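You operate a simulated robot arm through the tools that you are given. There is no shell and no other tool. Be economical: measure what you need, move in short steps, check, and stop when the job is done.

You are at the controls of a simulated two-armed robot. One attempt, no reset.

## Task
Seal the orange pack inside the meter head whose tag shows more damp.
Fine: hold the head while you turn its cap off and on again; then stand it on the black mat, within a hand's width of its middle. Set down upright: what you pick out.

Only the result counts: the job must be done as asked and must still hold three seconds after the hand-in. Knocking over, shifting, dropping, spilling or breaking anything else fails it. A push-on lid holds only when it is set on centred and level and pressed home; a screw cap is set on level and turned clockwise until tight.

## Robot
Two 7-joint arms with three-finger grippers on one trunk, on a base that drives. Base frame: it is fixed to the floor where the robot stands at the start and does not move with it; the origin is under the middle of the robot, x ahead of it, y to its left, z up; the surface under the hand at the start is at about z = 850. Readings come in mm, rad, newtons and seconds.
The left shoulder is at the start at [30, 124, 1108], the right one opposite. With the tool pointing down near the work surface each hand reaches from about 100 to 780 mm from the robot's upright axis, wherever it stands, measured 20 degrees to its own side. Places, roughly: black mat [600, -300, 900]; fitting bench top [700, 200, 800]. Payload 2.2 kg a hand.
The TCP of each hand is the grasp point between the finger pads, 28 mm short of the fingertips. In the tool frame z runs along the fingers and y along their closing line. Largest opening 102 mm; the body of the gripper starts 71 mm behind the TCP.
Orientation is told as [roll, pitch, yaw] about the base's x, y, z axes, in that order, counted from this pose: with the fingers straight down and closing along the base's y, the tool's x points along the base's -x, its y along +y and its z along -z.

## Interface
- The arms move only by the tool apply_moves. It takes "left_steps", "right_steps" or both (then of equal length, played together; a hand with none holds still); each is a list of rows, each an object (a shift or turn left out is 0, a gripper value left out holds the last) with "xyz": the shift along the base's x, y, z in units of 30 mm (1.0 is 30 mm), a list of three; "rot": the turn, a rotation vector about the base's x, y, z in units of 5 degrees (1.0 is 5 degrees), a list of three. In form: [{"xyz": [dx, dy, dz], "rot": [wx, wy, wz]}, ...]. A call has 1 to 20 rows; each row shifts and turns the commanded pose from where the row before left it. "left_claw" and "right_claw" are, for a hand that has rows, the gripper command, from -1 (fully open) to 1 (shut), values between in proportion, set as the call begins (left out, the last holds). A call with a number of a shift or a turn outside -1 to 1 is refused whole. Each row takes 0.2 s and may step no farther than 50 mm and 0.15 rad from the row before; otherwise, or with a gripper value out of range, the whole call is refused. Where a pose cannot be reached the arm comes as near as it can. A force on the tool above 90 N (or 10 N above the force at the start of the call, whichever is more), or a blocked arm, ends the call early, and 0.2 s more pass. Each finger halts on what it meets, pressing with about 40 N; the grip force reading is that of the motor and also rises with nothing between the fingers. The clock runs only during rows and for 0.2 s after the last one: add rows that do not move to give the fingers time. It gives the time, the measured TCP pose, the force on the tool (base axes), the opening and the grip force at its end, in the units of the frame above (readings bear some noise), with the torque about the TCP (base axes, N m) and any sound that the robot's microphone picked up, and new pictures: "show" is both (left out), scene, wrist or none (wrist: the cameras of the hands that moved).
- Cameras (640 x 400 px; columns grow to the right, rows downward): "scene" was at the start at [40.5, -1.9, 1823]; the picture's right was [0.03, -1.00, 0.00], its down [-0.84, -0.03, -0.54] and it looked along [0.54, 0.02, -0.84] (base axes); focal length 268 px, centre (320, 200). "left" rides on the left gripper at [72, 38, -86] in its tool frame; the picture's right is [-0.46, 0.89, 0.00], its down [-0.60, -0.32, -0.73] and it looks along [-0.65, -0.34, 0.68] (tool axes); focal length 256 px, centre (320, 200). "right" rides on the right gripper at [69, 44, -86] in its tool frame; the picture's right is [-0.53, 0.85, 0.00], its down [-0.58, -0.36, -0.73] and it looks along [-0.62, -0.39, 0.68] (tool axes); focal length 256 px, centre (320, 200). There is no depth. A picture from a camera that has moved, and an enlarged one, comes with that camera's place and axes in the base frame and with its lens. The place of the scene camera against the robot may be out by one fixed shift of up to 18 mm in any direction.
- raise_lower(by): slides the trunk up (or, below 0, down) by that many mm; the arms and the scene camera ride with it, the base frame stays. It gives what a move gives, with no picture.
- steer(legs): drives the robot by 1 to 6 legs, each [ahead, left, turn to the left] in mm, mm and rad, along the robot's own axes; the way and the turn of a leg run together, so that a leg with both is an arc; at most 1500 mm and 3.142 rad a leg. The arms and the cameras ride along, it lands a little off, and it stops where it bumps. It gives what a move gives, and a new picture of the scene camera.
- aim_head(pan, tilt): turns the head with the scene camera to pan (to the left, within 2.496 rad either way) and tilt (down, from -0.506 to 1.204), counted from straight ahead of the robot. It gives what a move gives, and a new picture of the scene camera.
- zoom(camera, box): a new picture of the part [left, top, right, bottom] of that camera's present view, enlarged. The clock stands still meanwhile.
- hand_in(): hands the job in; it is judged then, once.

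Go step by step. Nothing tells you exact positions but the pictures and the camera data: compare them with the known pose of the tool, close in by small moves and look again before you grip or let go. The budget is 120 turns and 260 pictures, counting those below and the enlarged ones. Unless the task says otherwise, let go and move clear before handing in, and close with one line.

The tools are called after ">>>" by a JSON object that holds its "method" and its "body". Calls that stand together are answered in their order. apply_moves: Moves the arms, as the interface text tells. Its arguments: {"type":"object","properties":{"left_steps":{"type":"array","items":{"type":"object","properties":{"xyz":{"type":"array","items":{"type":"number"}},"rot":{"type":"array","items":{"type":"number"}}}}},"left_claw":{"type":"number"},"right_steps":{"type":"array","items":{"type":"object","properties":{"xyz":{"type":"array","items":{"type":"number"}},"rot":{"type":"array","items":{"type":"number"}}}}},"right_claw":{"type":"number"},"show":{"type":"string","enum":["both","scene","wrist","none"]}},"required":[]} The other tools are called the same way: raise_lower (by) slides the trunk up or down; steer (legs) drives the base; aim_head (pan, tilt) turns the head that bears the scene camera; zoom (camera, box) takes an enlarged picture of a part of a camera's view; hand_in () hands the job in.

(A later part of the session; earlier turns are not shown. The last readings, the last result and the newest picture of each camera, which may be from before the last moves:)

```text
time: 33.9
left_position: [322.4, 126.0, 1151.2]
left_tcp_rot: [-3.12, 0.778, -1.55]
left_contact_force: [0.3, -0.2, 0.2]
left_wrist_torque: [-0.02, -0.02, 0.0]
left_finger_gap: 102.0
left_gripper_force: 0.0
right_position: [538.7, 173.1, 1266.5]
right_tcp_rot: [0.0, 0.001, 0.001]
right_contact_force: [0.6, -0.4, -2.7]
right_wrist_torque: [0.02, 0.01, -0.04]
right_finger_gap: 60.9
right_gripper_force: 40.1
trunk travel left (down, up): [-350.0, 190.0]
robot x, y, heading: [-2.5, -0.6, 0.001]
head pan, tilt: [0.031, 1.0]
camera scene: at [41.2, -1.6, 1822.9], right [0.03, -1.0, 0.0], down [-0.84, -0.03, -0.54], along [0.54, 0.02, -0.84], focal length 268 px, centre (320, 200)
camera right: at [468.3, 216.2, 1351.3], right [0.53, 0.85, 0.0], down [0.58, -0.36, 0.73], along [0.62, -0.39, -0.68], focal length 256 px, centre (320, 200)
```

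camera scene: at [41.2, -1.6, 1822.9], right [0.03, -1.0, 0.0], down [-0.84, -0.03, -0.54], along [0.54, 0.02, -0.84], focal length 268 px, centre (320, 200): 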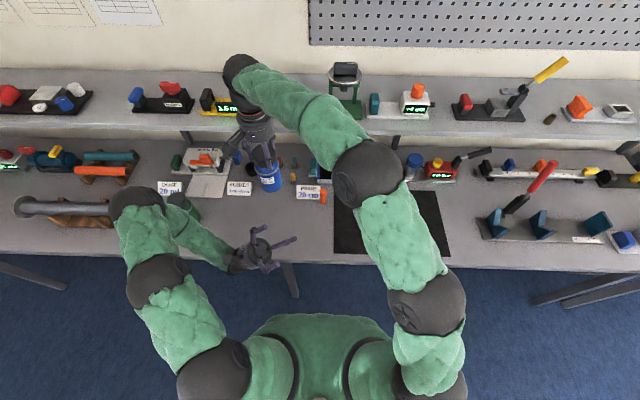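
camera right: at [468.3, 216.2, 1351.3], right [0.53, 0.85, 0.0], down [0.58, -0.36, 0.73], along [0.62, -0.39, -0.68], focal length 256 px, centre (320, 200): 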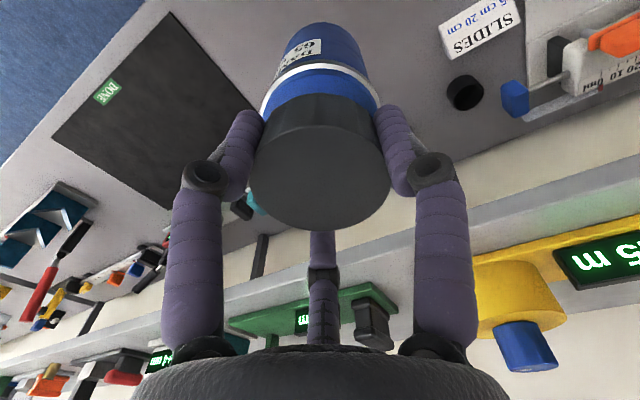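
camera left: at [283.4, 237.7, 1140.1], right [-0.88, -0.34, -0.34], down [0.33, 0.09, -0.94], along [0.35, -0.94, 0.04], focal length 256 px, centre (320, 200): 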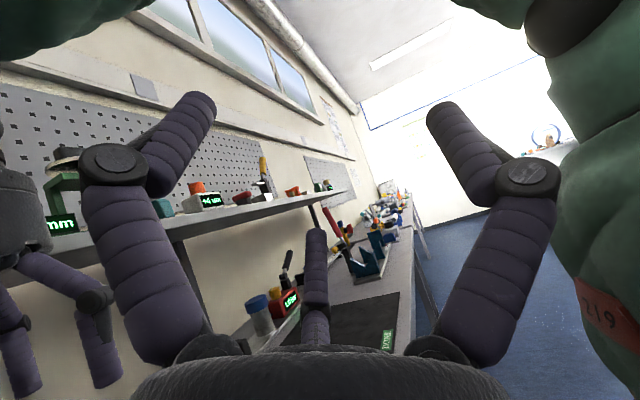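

Bottle is up (≈0.3 kg). Now I tilt the right hand by 44.6° and move to the pre-approach point on the left hand's axis (about 45 mm off its fingertips).

>>> {"method": "apply_moves", "body": {"right_steps": [{"xyz": [0, -0.745, 0.155], "rot": [0.99, 0, 0]}, {"xyz": [0, -0.745, 0.155], "rot": [0.99, 0, 0]}, {"xyz": [0, -0.745, 0.155], "rot": [0.99, 0, 0]}, {"xyz": [0, -0.745, 0.155], "rot": [0.99, 0, 0]}, {"xyz": [0, -0.745, 0.155], "rot": [0.99, 0, 0]}, {"xyz": [0, -0.745, 0.155], "rot": [0.99, 0, 0]}, {"xyz": [0, -0.745, 0.155], "rot": [0.99, 0, 0]}, {"xyz": [0, -0.745, 0.155], "rot": [0.99, 0, 0]}, {"xyz": [0, -0.745, 0.155], "rot": [0.99, 0, 0]}, {"xyz": [-0.9, 0, 0]}, {"xyz": [-0.9, 0, 0]}, {"xyz": [-0.9, 0, 0]}, {"xyz": [-0.9, 0, 0]}, {"xyz": [-0.9, 0, 0]}, {"xyz": [-0.9, 0, 0]}, {"xyz": [-0.9, 0, 0]}, {"xyz": [-0.9, 0, 0]}, {}]}}

```text
time: 37.7
left_position: [321.9, 125.4, 1151.4]
left_tcp_rot: [-3.118, 0.779, -1.548]
left_contact_force: [0.2, 0.3, -0.5]
left_wrist_torque: [0.01, -0.01, -0.04]
left_finger_gap: 102.2
left_gripper_force: 0.2
right_position: [321.9, -29.1, 1309.5]
right_tcp_rot: [0.78, 0.002, 0.0]
right_contact_force: [0.7, 0.6, -2.7]
right_wrist_torque: [-0.17, 0.03, 0.0]
right_finger_gap: 60.7
right_gripper_force: 40.2
trunk travel left (down, up): [-350.0, 190.0]
robot x, y, heading: [-1.7, 0.2, -0.002]
head pan, tilt: [0.031, 1.0]
camera scene: at [41.9, -1.8, 1822.9], right [0.03, -1.0, 0.0], down [-0.84, -0.03, -0.54], along [0.54, 0.02, -0.84], focal length 268 px, centre (320, 200)
camera right: at [251.5, -59.3, 1400.4], right [0.53, 0.6, 0.59], down [0.58, -0.77, 0.26], along [0.62, 0.2, -0.76], focal length 256 px, centre (320, 200)
```

scene: 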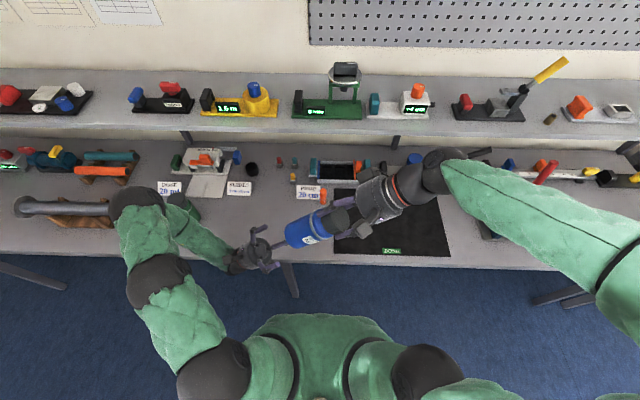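
right: 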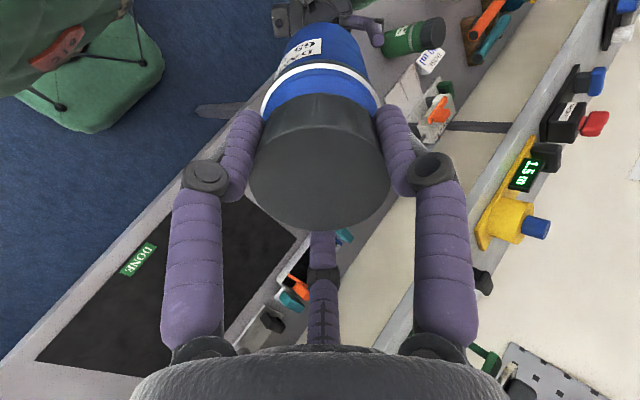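

Well aligned. Sliding the bottle base into the left hand along the axis.

>>> {"method": "apply_moves", "body": {"right_steps": [{"xyz": [0, 0.351, -0.356]}, {"xyz": [0, 0.351, -0.356]}, {"xyz": [0, 0.351, -0.356]}, {"xyz": [0, 0.351, -0.356]}, {}], "show": "none"}}

>>> {"method": "zoom", "body": {"camera": "scene", "box": [220, 180, 380, 280]}}

>>> {"method": "zoom", "body": {"camera": "left", "box": [0, 0, 640, 400]}}

```text
time: 38.9
left_position: [321.4, 125.1, 1151.9]
left_tcp_rot: [-3.119, 0.777, -1.546]
left_contact_force: [-0.7, -0.1, 0.3]
left_wrist_torque: [0.05, 0.03, 0.01]
left_finger_gap: 102.1
left_gripper_force: 0.1
right_position: [319.4, 13.8, 1265.6]
right_tcp_rot: [0.779, 0.002, -0.001]
right_contact_force: [-0.1, -0.1, -3.1]
right_wrist_torque: [-0.2, -0.03, -0.02]
right_finger_gap: 60.7
right_gripper_force: 40.4
trunk travel left (down, up): [-350.0, 190.0]
robot x, y, heading: [4.2, 2.1, -0.0]
head pan, tilt: [0.031, 1.0]
```

```text
4.00 times, centred on (300, 230) of scene
camera zoom: at [40.3, -2.2, 1823.0], right [0.03, -1.0, 0.0], down [-0.84, -0.03, -0.54], along [0.54, 0.02, -0.84], focal length 1071 px, centre (400, 80)
```

zoom: 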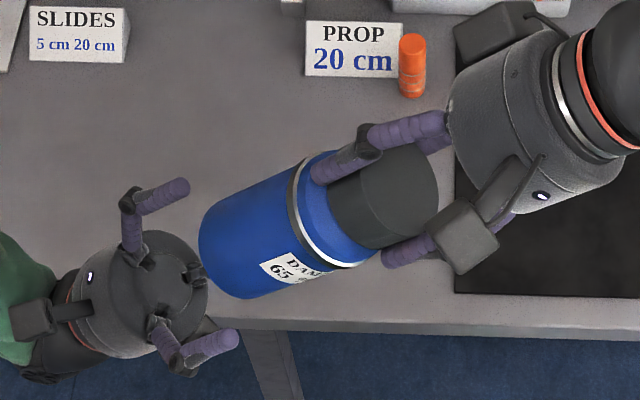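

```text
1.00 times, centred on (320, 200) of left (not enlarged: the box is as wide or as high as the picture)
camera zoom: at [282.6, 236.6, 1140.5], right [-0.88, -0.34, -0.34], down [0.33, 0.09, -0.94], along [0.35, -0.94, 0.04], focal length 256 px, centre (320, 200)
```

zoom: 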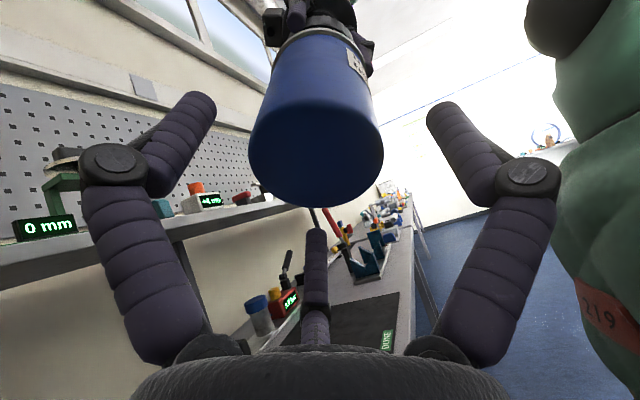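

Nicely centred in the left hand's view. Sliding 40 mm further, then closing the left hand.

>>> {"method": "apply_moves", "body": {"right_steps": [{"xyz": [0.03, 0.312, -0.317]}, {"xyz": [0.03, 0.312, -0.317]}, {"xyz": [0, 0.312, -0.317]}, {}], "show": "none"}}

>>> {"method": "zoom", "body": {"camera": "left", "box": [0, 0, 640, 400]}}

```text
time: 39.9
left_position: [321.8, 125.2, 1151.9]
left_tcp_rot: [-3.119, 0.779, -1.545]
left_contact_force: [0.1, -0.1, -0.6]
left_wrist_torque: [-0.01, -0.02, 0.0]
left_finger_gap: 102.1
left_gripper_force: 0.1
right_position: [323.3, 41.1, 1238.6]
right_tcp_rot: [0.778, -0.001, -0.001]
right_contact_force: [0.3, 1.0, -3.5]
right_wrist_torque: [-0.13, 0.02, 0.02]
right_finger_gap: 60.8
right_gripper_force: 40.4
trunk travel left (down, up): [-350.0, 190.0]
robot x, y, heading: [1.5, 1.5, 0.001]
head pan, tilt: [0.031, 1.0]
```

```text
1.00 times, centred on (320, 200) of left (not enlarged: the box is as wide or as high as the picture)
camera zoom: at [282.6, 236.6, 1140.5], right [-0.88, -0.34, -0.34], down [0.33, 0.09, -0.94], along [0.35, -0.94, 0.04], focal length 256 px, centre (320, 200)
```

zoom: 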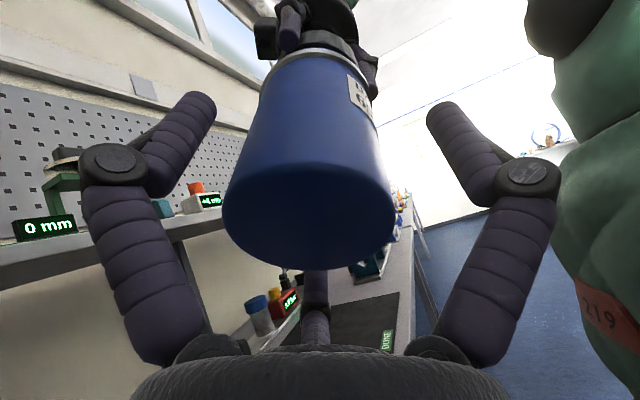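

Base is inside the left grasp. Closing the left hand.

>>> {"method": "apply_moves", "body": {"left_steps": [{}, {}, {}, {}, {}], "left_claw": 1, "show": "wrist"}}

```text
time: 41.1
left_position: [321.9, 126.6, 1150.7]
left_tcp_rot: [-3.119, 0.779, -1.545]
left_contact_force: [21.8, 12.6, -0.9]
left_wrist_torque: [-0.3, 0.81, 0.89]
left_finger_gap: 65.2
left_gripper_force: 40.1
right_position: [321.3, 41.8, 1237.9]
right_tcp_rot: [0.776, 0.003, 0.003]
right_contact_force: [-22.4, -13.0, -1.4]
right_wrist_torque: [-0.79, 1.02, 1.0]
right_finger_gap: 60.9
right_gripper_force: 39.9
trunk travel left (down, up): [-350.0, 190.0]
robot x, y, heading: [2.0, 3.6, -0.002]
head pan, tilt: [0.031, 1.0]
camera left: at [283.2, 237.1, 1140.5], right [-0.88, -0.34, -0.34], down [0.33, 0.09, -0.94], along [0.35, -0.94, 0.04], focal length 256 px, centre (320, 200)
```

left: 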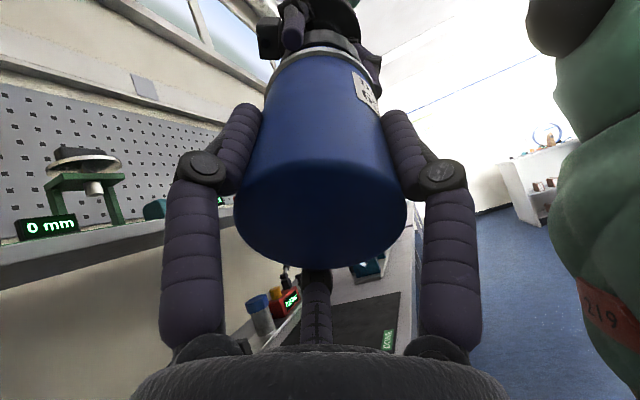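

Both hands hold it, with modest side load (≈25 N). I'll open the right hand, and pre-rotate it clockwise about the bottle axis by ~140° to gain unscrewing range.

>>> {"method": "apply_moves", "body": {"right_steps": [{}, {}, {}, {"rot": [0.008, 0.983, -0.997]}, {"rot": [0.008, 0.983, -0.997]}, {"rot": [0.008, 0.983, -0.997]}, {"rot": [0.008, 0.983, -0.997]}, {"rot": [0.008, 0.983, -0.997]}, {"rot": [0.008, 0.983, -0.997]}, {"rot": [0.008, 0.983, -0.997]}, {"rot": [0.008, 0.983, -0.997]}, {"rot": [0.008, 0.983, -0.997]}, {"rot": [0.008, 0.983, -0.997]}, {"rot": [0.008, 0.983, -0.997]}, {"rot": [0.008, 0.983, -0.997]}, {"rot": [0.008, 0.983, -0.997]}, {"rot": [0.008, 0.983, -0.997]}, {"rot": [0.008, 0.983, -0.997]}, {"rot": [0.008, 0.983, -0.997]}], "right_claw": -1, "show": "scene"}}

```text
time: 45.1
left_position: [321.4, 127.0, 1152.0]
left_tcp_rot: [-3.118, 0.778, -1.548]
left_contact_force: [-0.6, -0.1, 0.0]
left_wrist_torque: [0.09, -0.01, 0.02]
left_finger_gap: 65.3
left_gripper_force: 40.2
right_position: [323.1, 40.4, 1237.1]
right_tcp_rot: [-0.354, 0.716, -2.095]
right_contact_force: [-0.4, -0.1, -0.1]
right_wrist_torque: [-0.02, 0.01, 0.02]
right_finger_gap: 102.0
right_gripper_force: 0.0
trunk travel left (down, up): [-350.0, 190.0]
robot x, y, heading: [1.7, -2.2, -0.001]
head pan, tilt: [0.031, 1.0]
camera scene: at [40.7, -1.9, 1823.0], right [0.03, -1.0, 0.0], down [-0.84, -0.03, -0.54], along [0.54, 0.02, -0.84], focal length 268 px, centre (320, 200)
```

scene: 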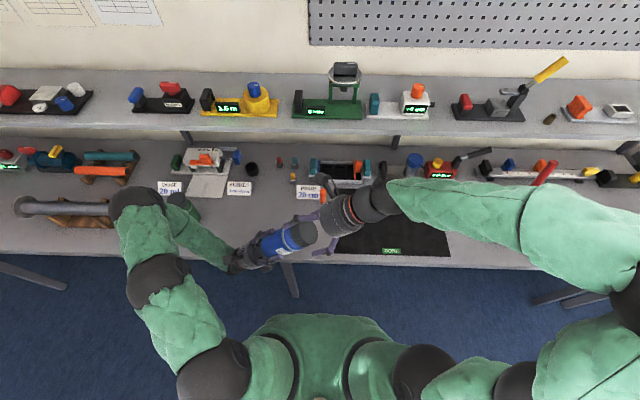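

Rotation works. Let me check the cap's centring between the right fingers before gripping.

>>> {"method": "zoom", "body": {"camera": "scene", "box": [220, 180, 380, 280]}}

>>> {"method": "zoom", "body": {"camera": "right", "box": [0, 0, 640, 400]}}

```text
4.00 times, centred on (300, 230) of scene
camera zoom: at [40.7, -1.9, 1823.0], right [0.03, -1.0, 0.0], down [-0.84, -0.03, -0.54], along [0.54, 0.02, -0.84], focal length 1071 px, centre (400, 80)
```

zoom: 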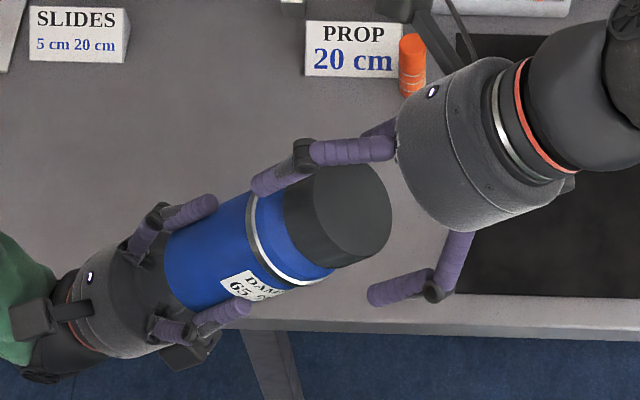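

```text
1.00 times, centred on (320, 200) of right (not enlarged: the box is as wide or as high as the picture)
camera zoom: at [387.6, 12.6, 1332.2], right [0.58, -0.58, -0.57], down [-0.56, -0.79, 0.24], along [-0.59, 0.18, -0.79], focal length 256 px, centre (320, 200)
```

zoom: 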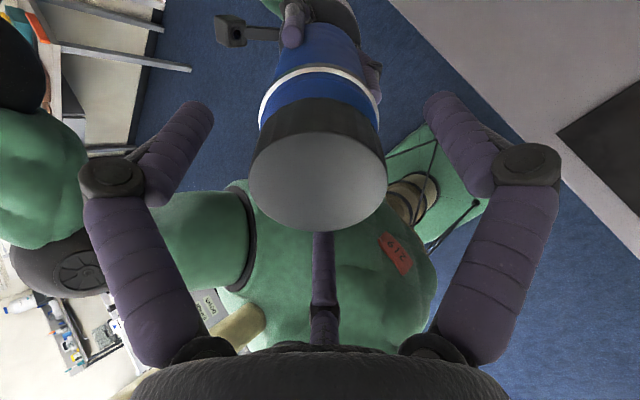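

Well centred. Gripping the cap and making a first small counterclockwise turn.

>>> {"method": "apply_moves", "body": {"right_steps": [{}, {}, {}, {}, {"rot": [-0.004, -0.492, 0.498]}, {"rot": [-0.004, -0.492, 0.498]}, {"rot": [-0.004, -0.492, 0.498]}, {"rot": [-0.004, -0.492, 0.498]}], "right_claw": 1, "show": "none"}}

```text
time: 46.9
left_position: [321.5, 126.7, 1151.0]
left_tcp_rot: [-3.12, 0.779, -1.547]
left_contact_force: [11.7, 28.9, -10.3]
left_wrist_torque: [-1.15, 0.53, 0.76]
left_finger_gap: 65.7
left_gripper_force: 41.2
right_position: [322.4, 41.3, 1238.5]
right_tcp_rot: [-0.133, 0.773, -1.768]
right_contact_force: [-12.6, -29.0, 10.7]
right_wrist_torque: [-0.41, 0.47, 0.33]
right_finger_gap: 61.2
right_gripper_force: 39.6
trunk travel left (down, up): [-350.0, 190.0]
robot x, y, heading: [2.6, 1.8, -0.003]
head pan, tilt: [0.031, 1.0]
```

It turns. I'll continue ~84° with a slight retreat along the axis, watching the axial force.

>>> {"method": "apply_moves", "body": {"right_steps": [{"rot": [-0.008, -0.983, 0.997], "xyz": [0, -0.005, 0.005]}, {"rot": [-0.008, -0.983, 0.997], "xyz": [0, -0.005, 0.005]}, {"rot": [-0.008, -0.983, 0.997], "xyz": [0, -0.005, 0.005]}, {"rot": [-0.008, -0.983, 0.997], "xyz": [0, -0.005, 0.005]}, {"rot": [-0.008, -0.983, 0.997], "xyz": [0, -0.005, 0.005]}, {"rot": [-0.008, -0.983, 0.997], "xyz": [0, -0.005, 0.005]}, {"rot": [-0.008, -0.983, 0.997], "xyz": [0, -0.005, 0.005]}, {"rot": [-0.008, -0.983, 0.997], "xyz": [0, -0.005, 0.005]}, {"rot": [-0.008, -0.983, 0.997], "xyz": [0, -0.005, 0.005]}, {"rot": [-0.008, -0.983, 0.997], "xyz": [0, -0.005, 0.005]}, {"rot": [-0.008, -0.983, 0.997], "xyz": [0, -0.005, 0.005]}, {"rot": [-0.008, -0.983, 0.997], "xyz": [0, -0.005, 0.005]}], "show": "wrist"}}

```text
time: 49.5
left_position: [322.9, 125.3, 1151.3]
left_tcp_rot: [-3.12, 0.78, -1.546]
left_contact_force: [7.3, -6.6, -1.5]
left_wrist_torque: [-0.19, 0.39, 0.43]
left_finger_gap: 65.5
left_gripper_force: 40.2
right_position: [322.1, 40.7, 1240.4]
right_tcp_rot: [0.766, 0.169, -0.176]
right_contact_force: [-7.6, 7.5, 1.2]
right_wrist_torque: [1.0, 0.27, 0.22]
right_finger_gap: 61.3
right_gripper_force: 40.2
trunk travel left (down, up): [-350.0, 190.0]
robot x, y, heading: [0.1, -2.4, -0.001]
head pan, tilt: [0.031, 1.0]
camera right: at [265.0, 20.9, 1341.2], right [0.72, 0.49, 0.49], down [0.47, -0.86, 0.17], along [0.51, 0.1, -0.86], focal length 256 px, centre (320, 200)
```

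right: 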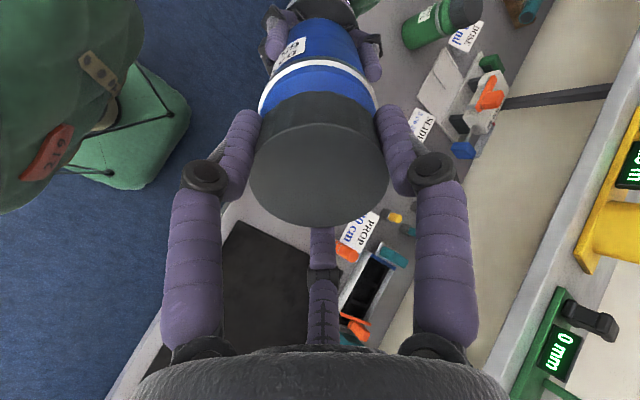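

Forces stay low. Continuing about 112° more, then checking whether the bottle stayed put while the cap turned.

>>> {"method": "apply_moves", "body": {"right_steps": [{"rot": [-0.008, -0.983, 0.997], "xyz": [0, -0.008, 0.008]}, {"rot": [-0.008, -0.983, 0.997], "xyz": [0, -0.008, 0.008]}, {"rot": [-0.008, -0.983, 0.997], "xyz": [0, -0.008, 0.008]}, {"rot": [-0.008, -0.983, 0.997], "xyz": [0, -0.008, 0.008]}, {"rot": [-0.008, -0.983, 0.997], "xyz": [0, -0.008, 0.008]}, {"rot": [-0.008, -0.983, 0.997], "xyz": [0, -0.008, 0.008]}, {"rot": [-0.008, -0.983, 0.997], "xyz": [0, -0.008, 0.008]}, {"rot": [-0.008, -0.983, 0.997], "xyz": [0, -0.008, 0.008]}, {"rot": [-0.008, -0.983, 0.997], "xyz": [0, -0.008, 0.008]}, {"rot": [-0.008, -0.983, 0.997], "xyz": [0, -0.008, 0.008]}, {"rot": [-0.008, -0.983, 0.997], "xyz": [0, -0.008, 0.008]}, {"rot": [-0.008, -0.983, 0.997], "xyz": [0, -0.008, 0.008]}, {"rot": [-0.008, -0.983, 0.997], "xyz": [0, -0.008, 0.008]}, {"rot": [-0.008, -0.983, 0.997], "xyz": [0, -0.008, 0.008]}, {"rot": [-0.008, -0.983, 0.997], "xyz": [0, -0.008, 0.008]}, {"rot": [-0.008, -0.983, 0.997], "xyz": [0, -0.008, 0.008]}], "show": "none"}}

>>> {"method": "zoom", "body": {"camera": "scene", "box": [220, 180, 380, 280]}}

```text
time: 52.9
left_position: [320.6, 126.1, 1152.7]
left_tcp_rot: [-3.12, 0.778, -1.548]
left_contact_force: [12.2, 0.2, -0.2]
left_wrist_torque: [-0.01, 0.9, 0.94]
left_finger_gap: 65.4
left_gripper_force: 40.2
right_position: [322.8, 35.7, 1242.2]
right_tcp_rot: [-0.145, -0.76, 1.768]
right_contact_force: [-13.3, 0.7, -0.5]
right_wrist_torque: [0.01, 0.24, 0.11]
right_finger_gap: 61.5
right_gripper_force: 39.8
trunk travel left (down, up): [-350.0, 190.0]
robot x, y, heading: [-5.6, -2.3, 0.002]
head pan, tilt: [0.031, 1.0]
```

```text
4.00 times, centred on (300, 230) of scene
camera zoom: at [40.5, -1.9, 1823.0], right [0.03, -1.0, 0.0], down [-0.84, -0.03, -0.54], along [0.54, 0.02, -0.84], focal length 1071 px, centre (400, 80)
```

zoom: 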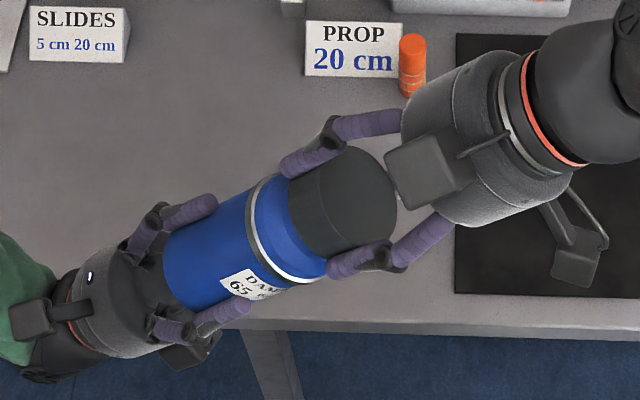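

The bottle stays put and the cap turns (~216° so far). Turning further as far as the wrist goes.

>>> {"method": "apply_moves", "body": {"right_steps": [{"rot": [-0.008, -0.983, 0.997], "xyz": [0, -0.008, 0.008]}, {"rot": [-0.008, -0.983, 0.997], "xyz": [0, -0.008, 0.008]}, {"rot": [-0.008, -0.983, 0.997], "xyz": [0, -0.008, 0.008]}, {"rot": [-0.008, -0.983, 0.997], "xyz": [0, -0.008, 0.008]}, {"rot": [-0.008, -0.983, 0.997], "xyz": [0, -0.008, 0.008]}, {"rot": [-0.008, -0.983, 0.997], "xyz": [0, -0.008, 0.008]}, {"rot": [-0.008, -0.983, 0.997], "xyz": [0, -0.008, 0.008]}], "show": "none"}}

>>> {"method": "zoom", "body": {"camera": "scene", "box": [220, 180, 380, 280]}}

```text
time: 54.5
left_position: [322.0, 125.8, 1151.2]
left_tcp_rot: [-3.121, 0.779, -1.548]
left_contact_force: [7.6, 1.0, 0.4]
left_wrist_torque: [-0.08, 0.58, 0.61]
left_finger_gap: 65.6
left_gripper_force: 40.2
right_position: [322.1, 34.1, 1244.6]
right_tcp_rot: [-0.694, -0.379, 2.706]
right_contact_force: [-8.6, -0.9, -1.4]
right_wrist_torque: [0.02, 0.16, 0.12]
right_finger_gap: 61.4
right_gripper_force: 40.3
trunk travel left (down, up): [-350.0, 190.0]
robot x, y, heading: [-2.5, 3.3, -0.001]
head pan, tilt: [0.031, 1.0]
```

```text
4.00 times, centred on (300, 230) of scene
camera zoom: at [40.6, -1.9, 1823.0], right [0.03, -1.0, 0.0], down [-0.84, -0.03, -0.54], along [0.54, 0.02, -0.84], focal length 1071 px, centre (400, 80)
```

zoom: 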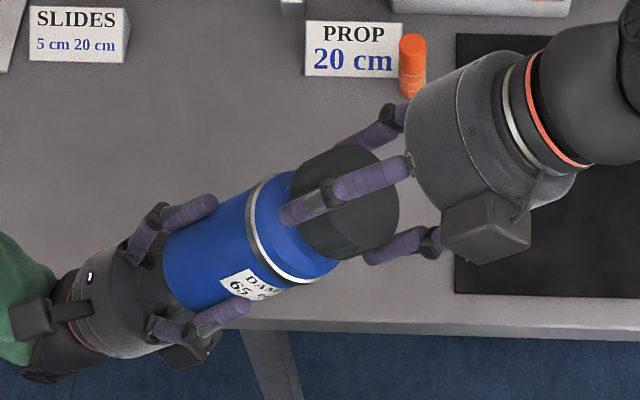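

Axial force is near zero after 9 mm retreat, so the cap may be free. Pulling back 20 mm along the axis to check.

>>> {"method": "apply_moves", "body": {"right_steps": [{"xyz": [0, -0.12, 0.12]}, {"xyz": [0, -0.12, 0.12]}, {"xyz": [0, -0.12, 0.12]}, {"xyz": [0, -0.12, 0.12]}, {}], "show": "none"}}

>>> {"method": "zoom", "body": {"camera": "scene", "box": [220, 180, 380, 280]}}

```text
time: 55.7
left_position: [320.7, 125.0, 1151.6]
left_tcp_rot: [-3.118, 0.781, -1.548]
left_contact_force: [-0.3, -0.6, 0.4]
left_wrist_torque: [0.0, -0.02, 0.01]
left_finger_gap: 65.6
left_gripper_force: 39.8
right_position: [321.9, 21.0, 1258.2]
right_tcp_rot: [-0.692, -0.382, 2.702]
right_contact_force: [-0.6, 0.3, -0.3]
right_wrist_torque: [-0.03, 0.03, 0.0]
right_finger_gap: 61.0
right_gripper_force: 39.6
trunk travel left (down, up): [-350.0, 190.0]
robot x, y, heading: [1.1, 0.1, -0.0]
head pan, tilt: [0.031, 1.0]
```

```text
4.00 times, centred on (300, 230) of scene
camera zoom: at [40.7, -1.7, 1823.0], right [0.03, -1.0, 0.0], down [-0.84, -0.03, -0.54], along [0.54, 0.02, -0.84], focal length 1071 px, centre (400, 80)
```

zoom: 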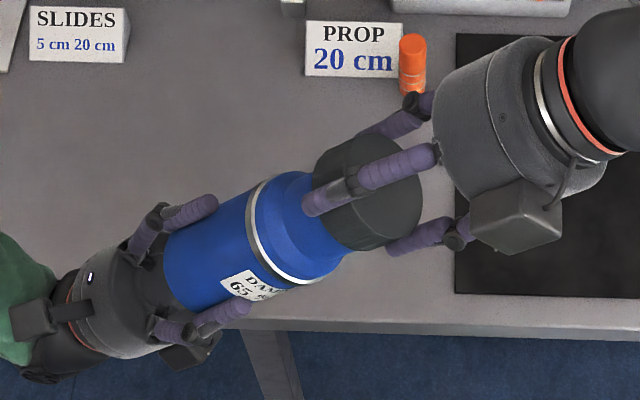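

The cap is off. I'll pull it clear, bring the right hand vertical, and carry the cap to a free table spot around (500, 70).

>>> {"method": "apply_moves", "body": {"right_steps": [{"xyz": [0, -0.66, 0.67]}, {"xyz": [0, -0.66, 0.67]}, {"xyz": [0, -0.66, 0.67]}, {"xyz": [0.66, 0, 0], "rot": [-0.99, 0, 0]}, {"xyz": [0.66, 0, 0], "rot": [-0.99, 0, 0]}, {"xyz": [0.66, 0, 0], "rot": [-0.99, 0, 0]}, {"xyz": [0.66, 0, 0], "rot": [-0.99, 0, 0]}, {"xyz": [0.66, 0, 0], "rot": [-0.99, 0, 0]}, {"xyz": [0.66, 0, 0], "rot": [-0.99, 0, 0]}, {"xyz": [0.66, 0, 0], "rot": [-0.99, 0, 0]}, {"xyz": [0.66, 0, 0], "rot": [-0.99, 0, 0]}, {"xyz": [0.66, 0, 0], "rot": [-0.99, 0, 0]}, {"xyz": [0, 0.6, -0.95]}, {"xyz": [0, 0.6, -0.95]}, {"xyz": [0, 0.6, -0.95]}, {"xyz": [0, 0.6, -0.95]}, {"xyz": [0, 0.6, -0.95]}, {"xyz": [0, 0.6, -0.95]}]}}

```text
time: 59.5
left_position: [321.4, 126.3, 1151.6]
left_tcp_rot: [-3.12, 0.779, -1.549]
left_contact_force: [-0.3, 0.0, 0.3]
left_wrist_torque: [0.03, -0.01, 0.0]
left_finger_gap: 65.3
left_gripper_force: 39.8
right_position: [501.4, 70.2, 1147.4]
right_tcp_rot: [-0.004, 0.012, 2.568]
right_contact_force: [-0.6, 0.0, 0.1]
right_wrist_torque: [-0.03, -0.02, 0.01]
right_finger_gap: 61.4
right_gripper_force: 40.1
trunk travel left (down, up): [-350.0, 190.0]
robot x, y, heading: [-1.1, 1.8, -0.002]
head pan, tilt: [0.031, 1.0]
camera scene: at [41.4, -1.0, 1823.0], right [0.03, -1.0, 0.0], down [-0.84, -0.03, -0.54], along [0.54, 0.02, -0.84], focal length 268 px, centre (320, 200)
camera right: at [534.0, -3.8, 1233.5], right [-0.91, -0.42, -0.01], down [-0.29, 0.62, 0.73], along [-0.3, 0.66, -0.69], focal length 256 px, centre (320, 200)
```

scene: 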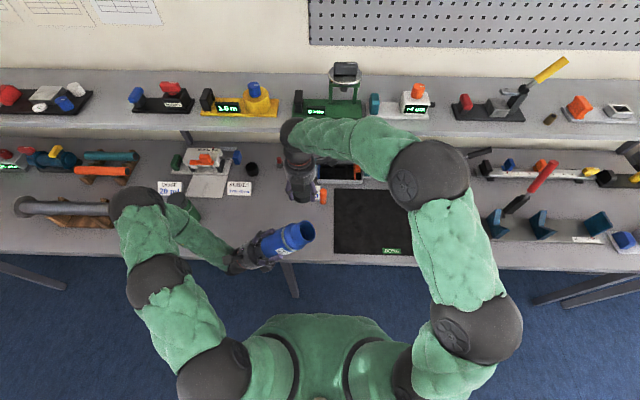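
right: 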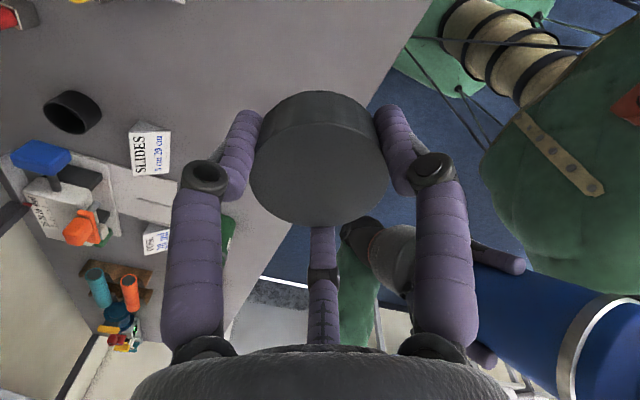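

The cap is firmly in the right hand and the bottle is open. Descending to just above the table.

>>> {"method": "apply_moves", "body": {"right_steps": [{"xyz": [0, 0, -0.95]}, {"xyz": [0, 0, -0.95]}, {"xyz": [0, 0, -0.95]}, {"xyz": [0, 0, -0.95]}, {"xyz": [0, 0, -0.95]}, {"xyz": [0, 0, -0.95]}, {"xyz": [0, 0, -0.95]}, {"xyz": [0, 0, -0.9]}, {"xyz": [0, 0, -0.6]}, {}], "show": "wrist"}}

```text
time: 61.7
left_position: [321.6, 125.9, 1152.1]
left_tcp_rot: [-3.12, 0.778, -1.548]
left_contact_force: [0.0, 0.3, -0.5]
left_wrist_torque: [0.03, -0.01, -0.02]
left_finger_gap: 65.3
left_gripper_force: 40.4
right_position: [503.4, 67.6, 902.3]
right_tcp_rot: [-0.003, 0.011, 2.567]
right_contact_force: [0.4, -0.8, -0.4]
right_wrist_torque: [0.03, 0.01, -0.03]
right_finger_gap: 61.0
right_gripper_force: 39.9
trunk travel left (down, up): [-350.0, 190.0]
robot x, y, heading: [0.5, -1.4, -0.002]
head pan, tilt: [0.031, 1.0]
camera right: at [534.5, -6.4, 988.6], right [-0.91, -0.42, -0.01], down [-0.29, 0.62, 0.73], along [-0.3, 0.66, -0.69], focal length 256 px, centre (320, 200)
```

right: 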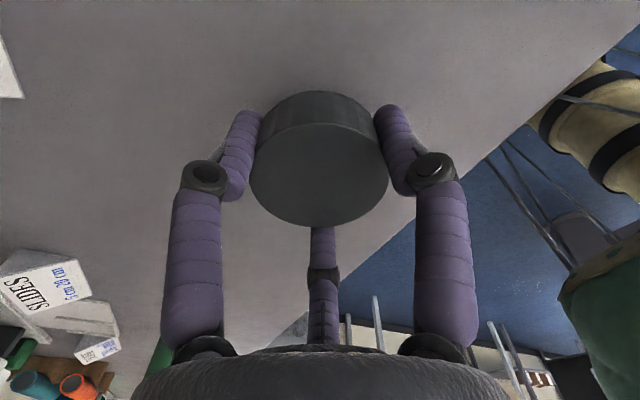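

Now small steps down until the cap touches the table.

>>> {"method": "apply_moves", "body": {"right_steps": [{"xyz": [0, 0, -0.1]}, {"xyz": [0, 0, -0.1]}, {"xyz": [0, 0, -0.1]}, {"xyz": [0, 0, -0.1]}, {"xyz": [0, 0, -0.1]}], "show": "none"}}

```text
time: 62.9
left_position: [322.4, 125.6, 1152.2]
left_tcp_rot: [-3.118, 0.779, -1.545]
left_contact_force: [-0.7, -0.2, -1.0]
left_wrist_torque: [0.04, 0.04, 0.01]
left_finger_gap: 65.2
left_gripper_force: 39.8
right_position: [500.4, 70.0, 887.7]
right_tcp_rot: [-0.002, 0.011, 2.569]
right_contact_force: [-0.9, -0.2, -0.6]
right_wrist_torque: [0.04, 0.02, 0.01]
right_finger_gap: 61.1
right_gripper_force: 39.8
trunk travel left (down, up): [-350.0, 190.0]
robot x, y, heading: [0.5, 1.8, -0.004]
head pan, tilt: [0.031, 1.0]
```

>>> {"method": "apply_moves", "body": {"right_steps": [{"xyz": [0, 0, -0.07]}, {"xyz": [0, 0, -0.07]}, {"xyz": [0, 0, -0.07]}], "show": "none"}}

```text
time: 63.7
left_position: [320.5, 125.4, 1152.0]
left_tcp_rot: [-3.119, 0.778, -1.545]
left_contact_force: [0.9, 0.6, -0.9]
left_wrist_torque: [0.02, 0.01, 0.01]
left_finger_gap: 65.6
left_gripper_force: 40.1
right_position: [501.4, 68.5, 882.5]
right_tcp_rot: [-0.004, 0.01, 2.567]
right_contact_force: [-0.5, 0.4, -0.9]
right_wrist_torque: [0.01, -0.01, -0.01]
right_finger_gap: 61.1
right_gripper_force: 40.0
trunk travel left (down, up): [-350.0, 190.0]
robot x, y, heading: [-2.5, -1.0, -0.0]
head pan, tilt: [0.031, 1.0]
```

>>> {"method": "apply_moves", "body": {"right_steps": [{"xyz": [0, 0, -0.06]}, {"xyz": [0, 0, -0.06]}], "show": "wrist"}}

```text
time: 64.3
left_position: [322.2, 125.0, 1152.6]
left_tcp_rot: [-3.118, 0.778, -1.547]
left_contact_force: [0.6, 0.1, -0.5]
left_wrist_torque: [0.06, -0.01, -0.02]
left_finger_gap: 65.5
left_gripper_force: 40.0
right_position: [500.0, 69.2, 878.6]
right_tcp_rot: [-0.003, 0.011, 2.567]
right_contact_force: [0.3, -1.0, -0.8]
right_wrist_torque: [0.01, -0.01, -0.03]
right_finger_gap: 61.2
right_gripper_force: 39.9
trunk travel left (down, up): [-350.0, 190.0]
robot x, y, heading: [-0.9, 2.3, -0.003]
head pan, tilt: [0.031, 1.0]
camera right: at [533.2, -4.8, 964.0], right [-0.91, -0.42, -0.01], down [-0.29, 0.62, 0.73], along [-0.3, 0.66, -0.69], focal length 256 px, centre (320, 200)
```

right: 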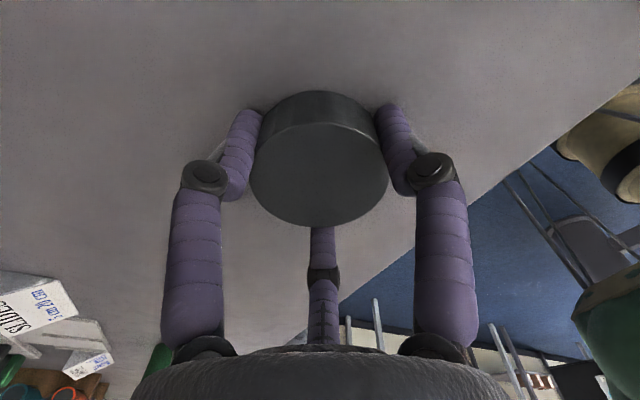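

Close to contact by the look of the shadow. Two more small steps.

>>> {"method": "apply_moves", "body": {"right_steps": [{"xyz": [0, 0, -0.06]}, {"xyz": [0, 0, -0.06]}], "show": "none"}}

```text
time: 64.9
left_position: [319.3, 125.2, 1153.1]
left_tcp_rot: [-3.119, 0.778, -1.544]
left_contact_force: [0.2, -0.2, -0.5]
left_wrist_torque: [0.04, 0.0, 0.04]
left_finger_gap: 65.4
left_gripper_force: 39.8
right_position: [501.8, 69.4, 877.4]
right_tcp_rot: [-0.007, 0.014, 2.567]
right_contact_force: [-6.3, -1.2, 26.2]
right_wrist_torque: [-0.43, 0.77, -0.11]
right_finger_gap: 61.2
right_gripper_force: 40.1
trunk travel left (down, up): [-350.0, 190.0]
robot x, y, heading: [0.3, 0.2, 0.0]
head pan, tilt: [0.031, 1.0]
```

Contact (26 N). Releasing the cap and rising.

>>> {"method": "apply_moves", "body": {"right_steps": [{}, {}, {}, {"xyz": [0, 0, 0.5]}, {"xyz": [0, 0, 1]}, {"xyz": [0, 0, 1]}, {"xyz": [0, 0, 1]}, {"xyz": [0, 0, 1]}, {"xyz": [0, 0, 1]}], "right_claw": -1}}

```text
time: 66.9
left_position: [321.3, 126.2, 1152.9]
left_tcp_rot: [-3.118, 0.778, -1.547]
left_contact_force: [0.6, 0.2, -0.5]
left_wrist_torque: [0.04, -0.01, -0.02]
left_finger_gap: 65.1
left_gripper_force: 40.1
right_position: [500.0, 69.9, 1039.9]
right_tcp_rot: [-0.003, 0.011, 2.569]
right_contact_force: [-1.3, 0.5, 0.3]
right_wrist_torque: [0.01, 0.0, 0.01]
right_finger_gap: 102.0
right_gripper_force: 0.1
trunk travel left (down, up): [-350.0, 190.0]
robot x, y, heading: [1.5, -2.4, 0.001]
head pan, tilt: [0.031, 1.0]
camera scene: at [40.1, -1.9, 1823.0], right [0.03, -1.0, 0.0], down [-0.84, -0.03, -0.54], along [0.54, 0.02, -0.84], focal length 268 px, centre (320, 200)
camera right: at [532.4, -4.1, 1125.4], right [-0.91, -0.42, -0.01], down [-0.29, 0.62, 0.73], along [-0.3, 0.66, -0.69], focal length 256 px, centre (320, 200)
```

scene: 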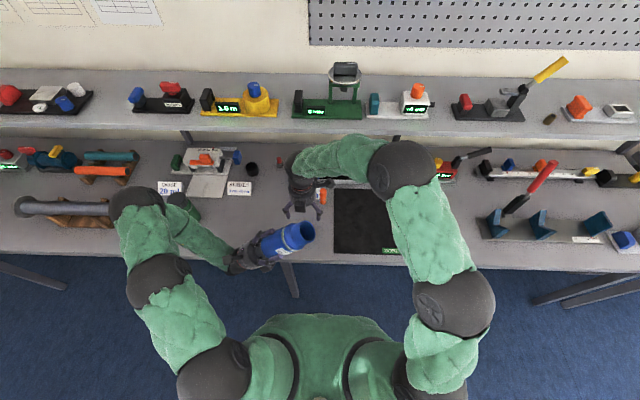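
right: 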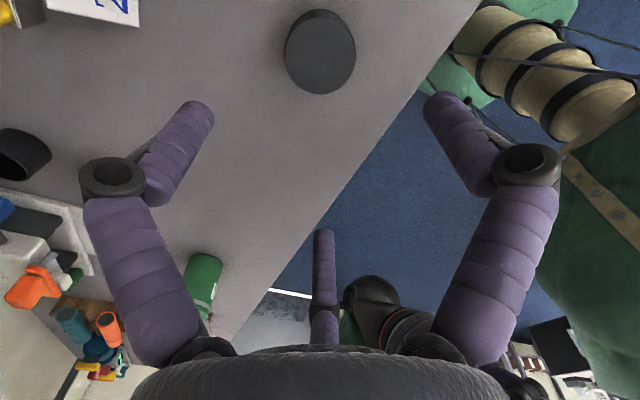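

The cap stands at (500, 70). The pack triangulates to about (644, 10), top z≈931, ~28 mm wide; I'll move above it with the fingers half closed and look.

>>> {"method": "apply_moves", "body": {"right_steps": [{"xyz": [0.96, -0.4, 0]}, {"xyz": [0.96, -0.4, 0]}, {"xyz": [0.96, -0.4, 0]}, {"xyz": [0.96, -0.4, 0]}, {"xyz": [0.96, -0.4, 0]}, {}], "right_claw": -0.2}}

>>> {"method": "zoom", "body": {"camera": "scene", "box": [220, 180, 380, 280]}}

```text
time: 68.3
left_position: [321.4, 125.0, 1150.9]
left_tcp_rot: [-3.121, 0.777, -1.546]
left_contact_force: [0.0, -0.2, 0.4]
left_wrist_torque: [0.03, -0.03, -0.02]
left_finger_gap: 65.2
left_gripper_force: 40.6
right_position: [644.8, 11.2, 1041.3]
right_tcp_rot: [-0.003, 0.011, 2.567]
right_contact_force: [-0.6, 0.2, -0.2]
right_wrist_torque: [0.02, 0.01, -0.01]
right_finger_gap: 61.3
right_gripper_force: 0.2
trunk travel left (down, up): [-350.0, 190.0]
robot x, y, heading: [-0.9, -0.4, -0.004]
head pan, tilt: [0.031, 1.0]
camera scene: at [39.8, -1.7, 1823.0], right [0.03, -1.0, 0.0], down [-0.84, -0.03, -0.54], along [0.54, 0.02, -0.84], focal length 268 px, centre (320, 200)
camera right: at [677.0, -62.8, 1125.8], right [-0.91, -0.42, -0.01], down [-0.3, 0.62, 0.73], along [-0.3, 0.66, -0.69], focal length 256 px, centre (320, 200)
```

scene: 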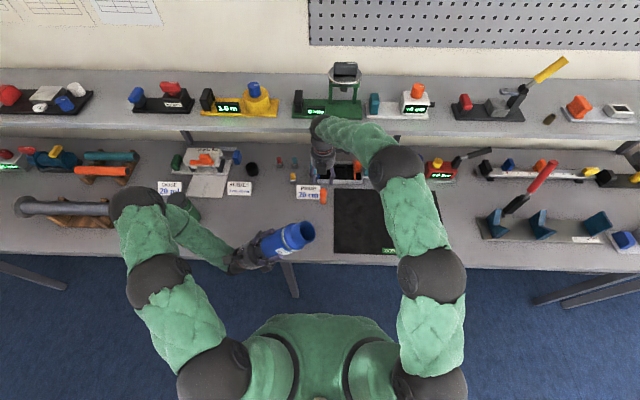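
right: 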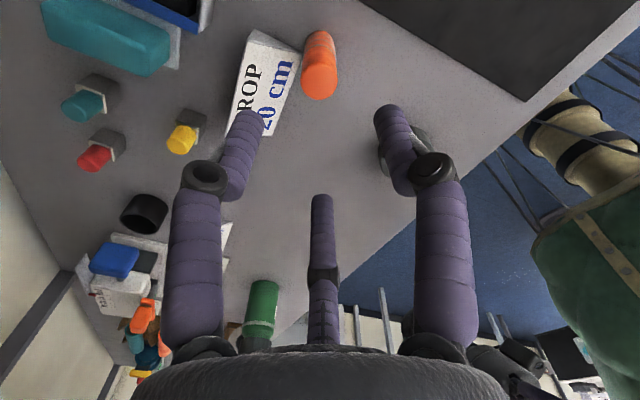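

```text
4.00 times, centred on (300, 230) of scene
camera zoom: at [39.8, -1.7, 1823.0], right [0.03, -1.0, 0.0], down [-0.84, -0.03, -0.54], along [0.54, 0.02, -0.84], focal length 1071 px, centre (400, 80)
```

zoom: 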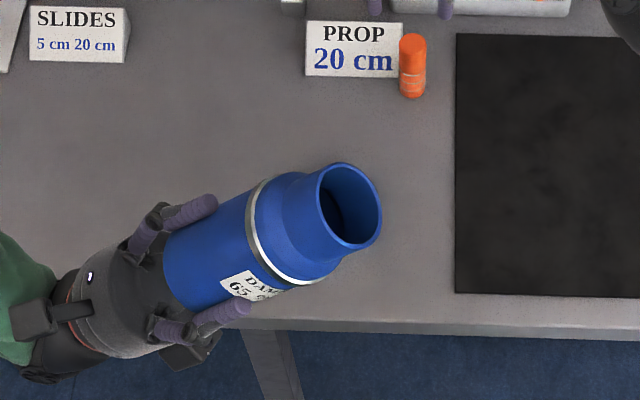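

The pack's top computes to (645.5, 9.5, 931) — right under the hand. The PROP card is close to its left, so I descend in stages.

>>> {"method": "apply_moves", "body": {"right_steps": [{"xyz": [0.02, -0.05, -0.6]}, {"xyz": [0, 0, -0.6]}, {"xyz": [0, 0, -0.6]}, {"xyz": [0, 0, -0.6]}, {}], "show": "wrist"}}

```text
time: 69.5
left_position: [321.8, 125.7, 1151.8]
left_tcp_rot: [-3.119, 0.777, -1.546]
left_contact_force: [-0.3, -0.1, 0.1]
left_wrist_torque: [0.04, -0.01, 0.0]
left_finger_gap: 65.1
left_gripper_force: 39.9
right_position: [646.0, 8.7, 968.1]
right_tcp_rot: [-0.003, 0.009, 2.567]
right_contact_force: [0.3, -0.1, -0.3]
right_wrist_torque: [0.02, 0.01, 0.0]
right_finger_gap: 61.0
right_gripper_force: 0.2
trunk travel left (down, up): [-350.0, 190.0]
robot x, y, heading: [-2.5, 0.3, 0.001]
head pan, tilt: [0.031, 1.0]
camera right: at [677.9, -65.7, 1053.3], right [-0.91, -0.42, -0.01], down [-0.29, 0.62, 0.73], along [-0.3, 0.66, -0.69], focal length 256 px, centre (320, 200)
```

right: 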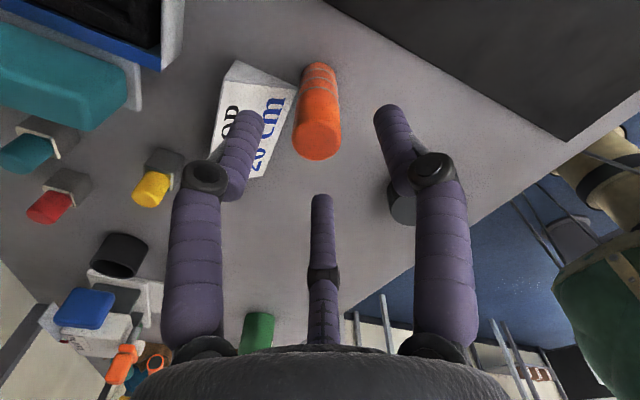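

Still centred. Descending 31 mm more and gripping the top of the pack.

>>> {"method": "apply_moves", "body": {"right_steps": [{"xyz": [0, 0, -0.35]}, {"xyz": [0, 0, -0.35]}, {"xyz": [0, 0, -0.33]}, {}], "show": "wrist"}}

```text
time: 70.5
left_position: [322.3, 125.9, 1151.4]
left_tcp_rot: [-3.121, 0.779, -1.546]
left_contact_force: [-0.2, 0.5, -0.6]
left_wrist_torque: [0.03, 0.03, 0.03]
left_finger_gap: 65.1
left_gripper_force: 40.3
right_position: [646.7, 8.0, 937.0]
right_tcp_rot: [-0.003, 0.011, 2.567]
right_contact_force: [-0.5, 0.3, -0.7]
right_wrist_torque: [-0.02, 0.04, 0.0]
right_finger_gap: 61.2
right_gripper_force: 0.0
trunk travel left (down, up): [-350.0, 190.0]
robot x, y, heading: [-0.4, -2.4, -0.001]
head pan, tilt: [0.031, 1.0]
camera right: at [677.9, -66.3, 1022.3], right [-0.91, -0.42, -0.01], down [-0.29, 0.62, 0.73], along [-0.3, 0.66, -0.69], focal length 256 px, centre (320, 200)
```

right: 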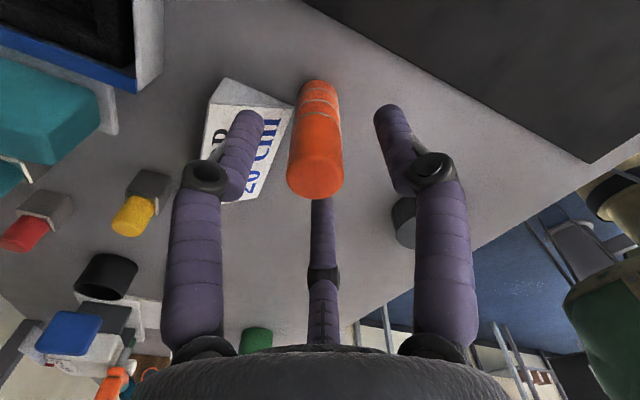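

Closing on the pack.

>>> {"method": "apply_moves", "body": {"right_steps": [{}, {}, {}, {}], "right_claw": 1, "show": "wrist"}}

```text
time: 71.5
left_position: [320.9, 126.4, 1152.1]
left_tcp_rot: [-3.119, 0.779, -1.546]
left_contact_force: [1.3, -0.7, -0.5]
left_wrist_torque: [0.06, 0.0, 0.0]
left_finger_gap: 64.8
left_gripper_force: 39.6
right_position: [647.2, 7.6, 937.6]
right_tcp_rot: [-0.004, 0.01, 2.569]
right_contact_force: [0.8, -0.9, 0.1]
right_wrist_torque: [-0.03, -0.02, 0.01]
right_finger_gap: 25.9
right_gripper_force: 39.8
trunk travel left (down, up): [-350.0, 190.0]
robot x, y, heading: [2.6, 2.3, -0.0]
head pan, tilt: [0.031, 1.0]
camera right: at [677.9, -66.2, 1022.3], right [-0.91, -0.42, -0.01], down [-0.29, 0.62, 0.73], along [-0.3, 0.66, -0.69], focal length 256 px, centre (320, 200)
```

right: 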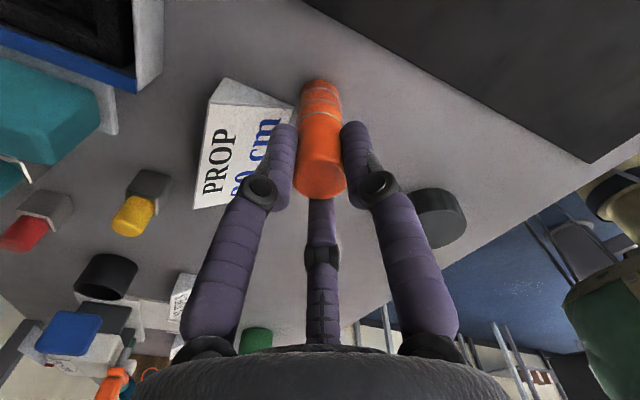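

Pack gripped (26 mm). Lifting it out vertically, then tilting and moving to 30 mm before the bottle mouth (rim ≈ (321, 42, 1236)).

>>> {"method": "apply_moves", "body": {"right_steps": [{"xyz": [0, 0, 0.5]}, {"xyz": [0, 0, 1]}, {"xyz": [0, 0, 1]}, {"xyz": [0, 0, 1]}, {"xyz": [0, 0, 1]}, {"xyz": [0, 0, 0.5]}, {"xyz": [-0.8, -0.2, 0.97], "rot": [0.99, 0, 0]}, {"xyz": [-0.8, -0.2, 0.97], "rot": [0.99, 0, 0]}, {"xyz": [-0.8, -0.2, 0.97], "rot": [0.99, 0, 0]}, {"xyz": [-0.8, -0.2, 0.97], "rot": [0.99, 0, 0]}, {"xyz": [-0.8, -0.2, 0.97], "rot": [0.99, 0, 0]}, {"xyz": [-0.8, -0.2, 0.97], "rot": [0.99, 0, 0]}, {"xyz": [-0.8, -0.2, 0.97], "rot": [0.99, 0, 0]}, {"xyz": [-0.8, -0.2, 0.97], "rot": [0.99, 0, 0]}, {"xyz": [-0.5, 0, 0], "rot": [0.99, 0, 0]}, {"xyz": [-0.5, 0, 0]}]}}

```text
time: 74.9
left_position: [319.7, 125.7, 1152.1]
left_tcp_rot: [-3.118, 0.78, -1.547]
left_contact_force: [-0.4, -0.6, -0.7]
left_wrist_torque: [0.04, -0.01, 0.0]
left_finger_gap: 65.1
left_gripper_force: 40.1
right_position: [424.2, -40.1, 1320.2]
right_tcp_rot: [-0.694, -0.383, 2.705]
right_contact_force: [-0.5, 1.1, -1.4]
right_wrist_torque: [-0.04, -0.03, -0.06]
right_finger_gap: 26.0
right_gripper_force: 39.4
trunk travel left (down, up): [-350.0, 190.0]
robot x, y, heading: [-3.6, 0.7, 0.001]
head pan, tilt: [0.031, 1.0]
camera scene: at [39.3, -1.7, 1823.0], right [0.03, -1.0, 0.0], down [-0.84, -0.03, -0.54], along [0.54, 0.02, -0.84], focal length 268 px, centre (320, 200)
camera right: at [455.5, -154.4, 1329.5], right [-0.91, -0.29, -0.3], down [-0.3, -0.07, 0.95], along [-0.3, 0.95, -0.02], focal length 256 px, centre (320, 200)
```

scene: 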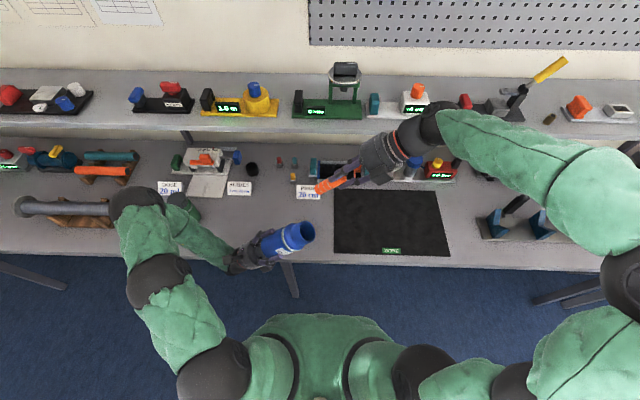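
right: 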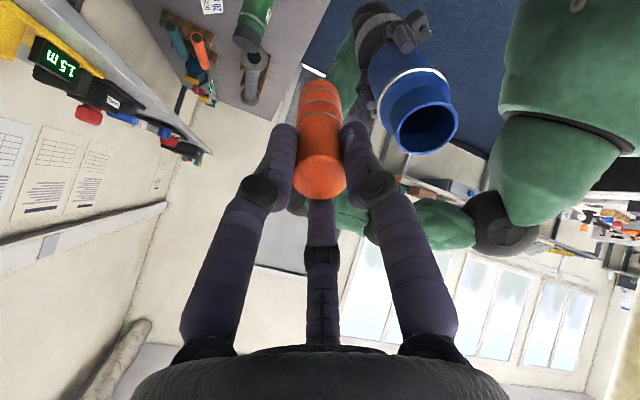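

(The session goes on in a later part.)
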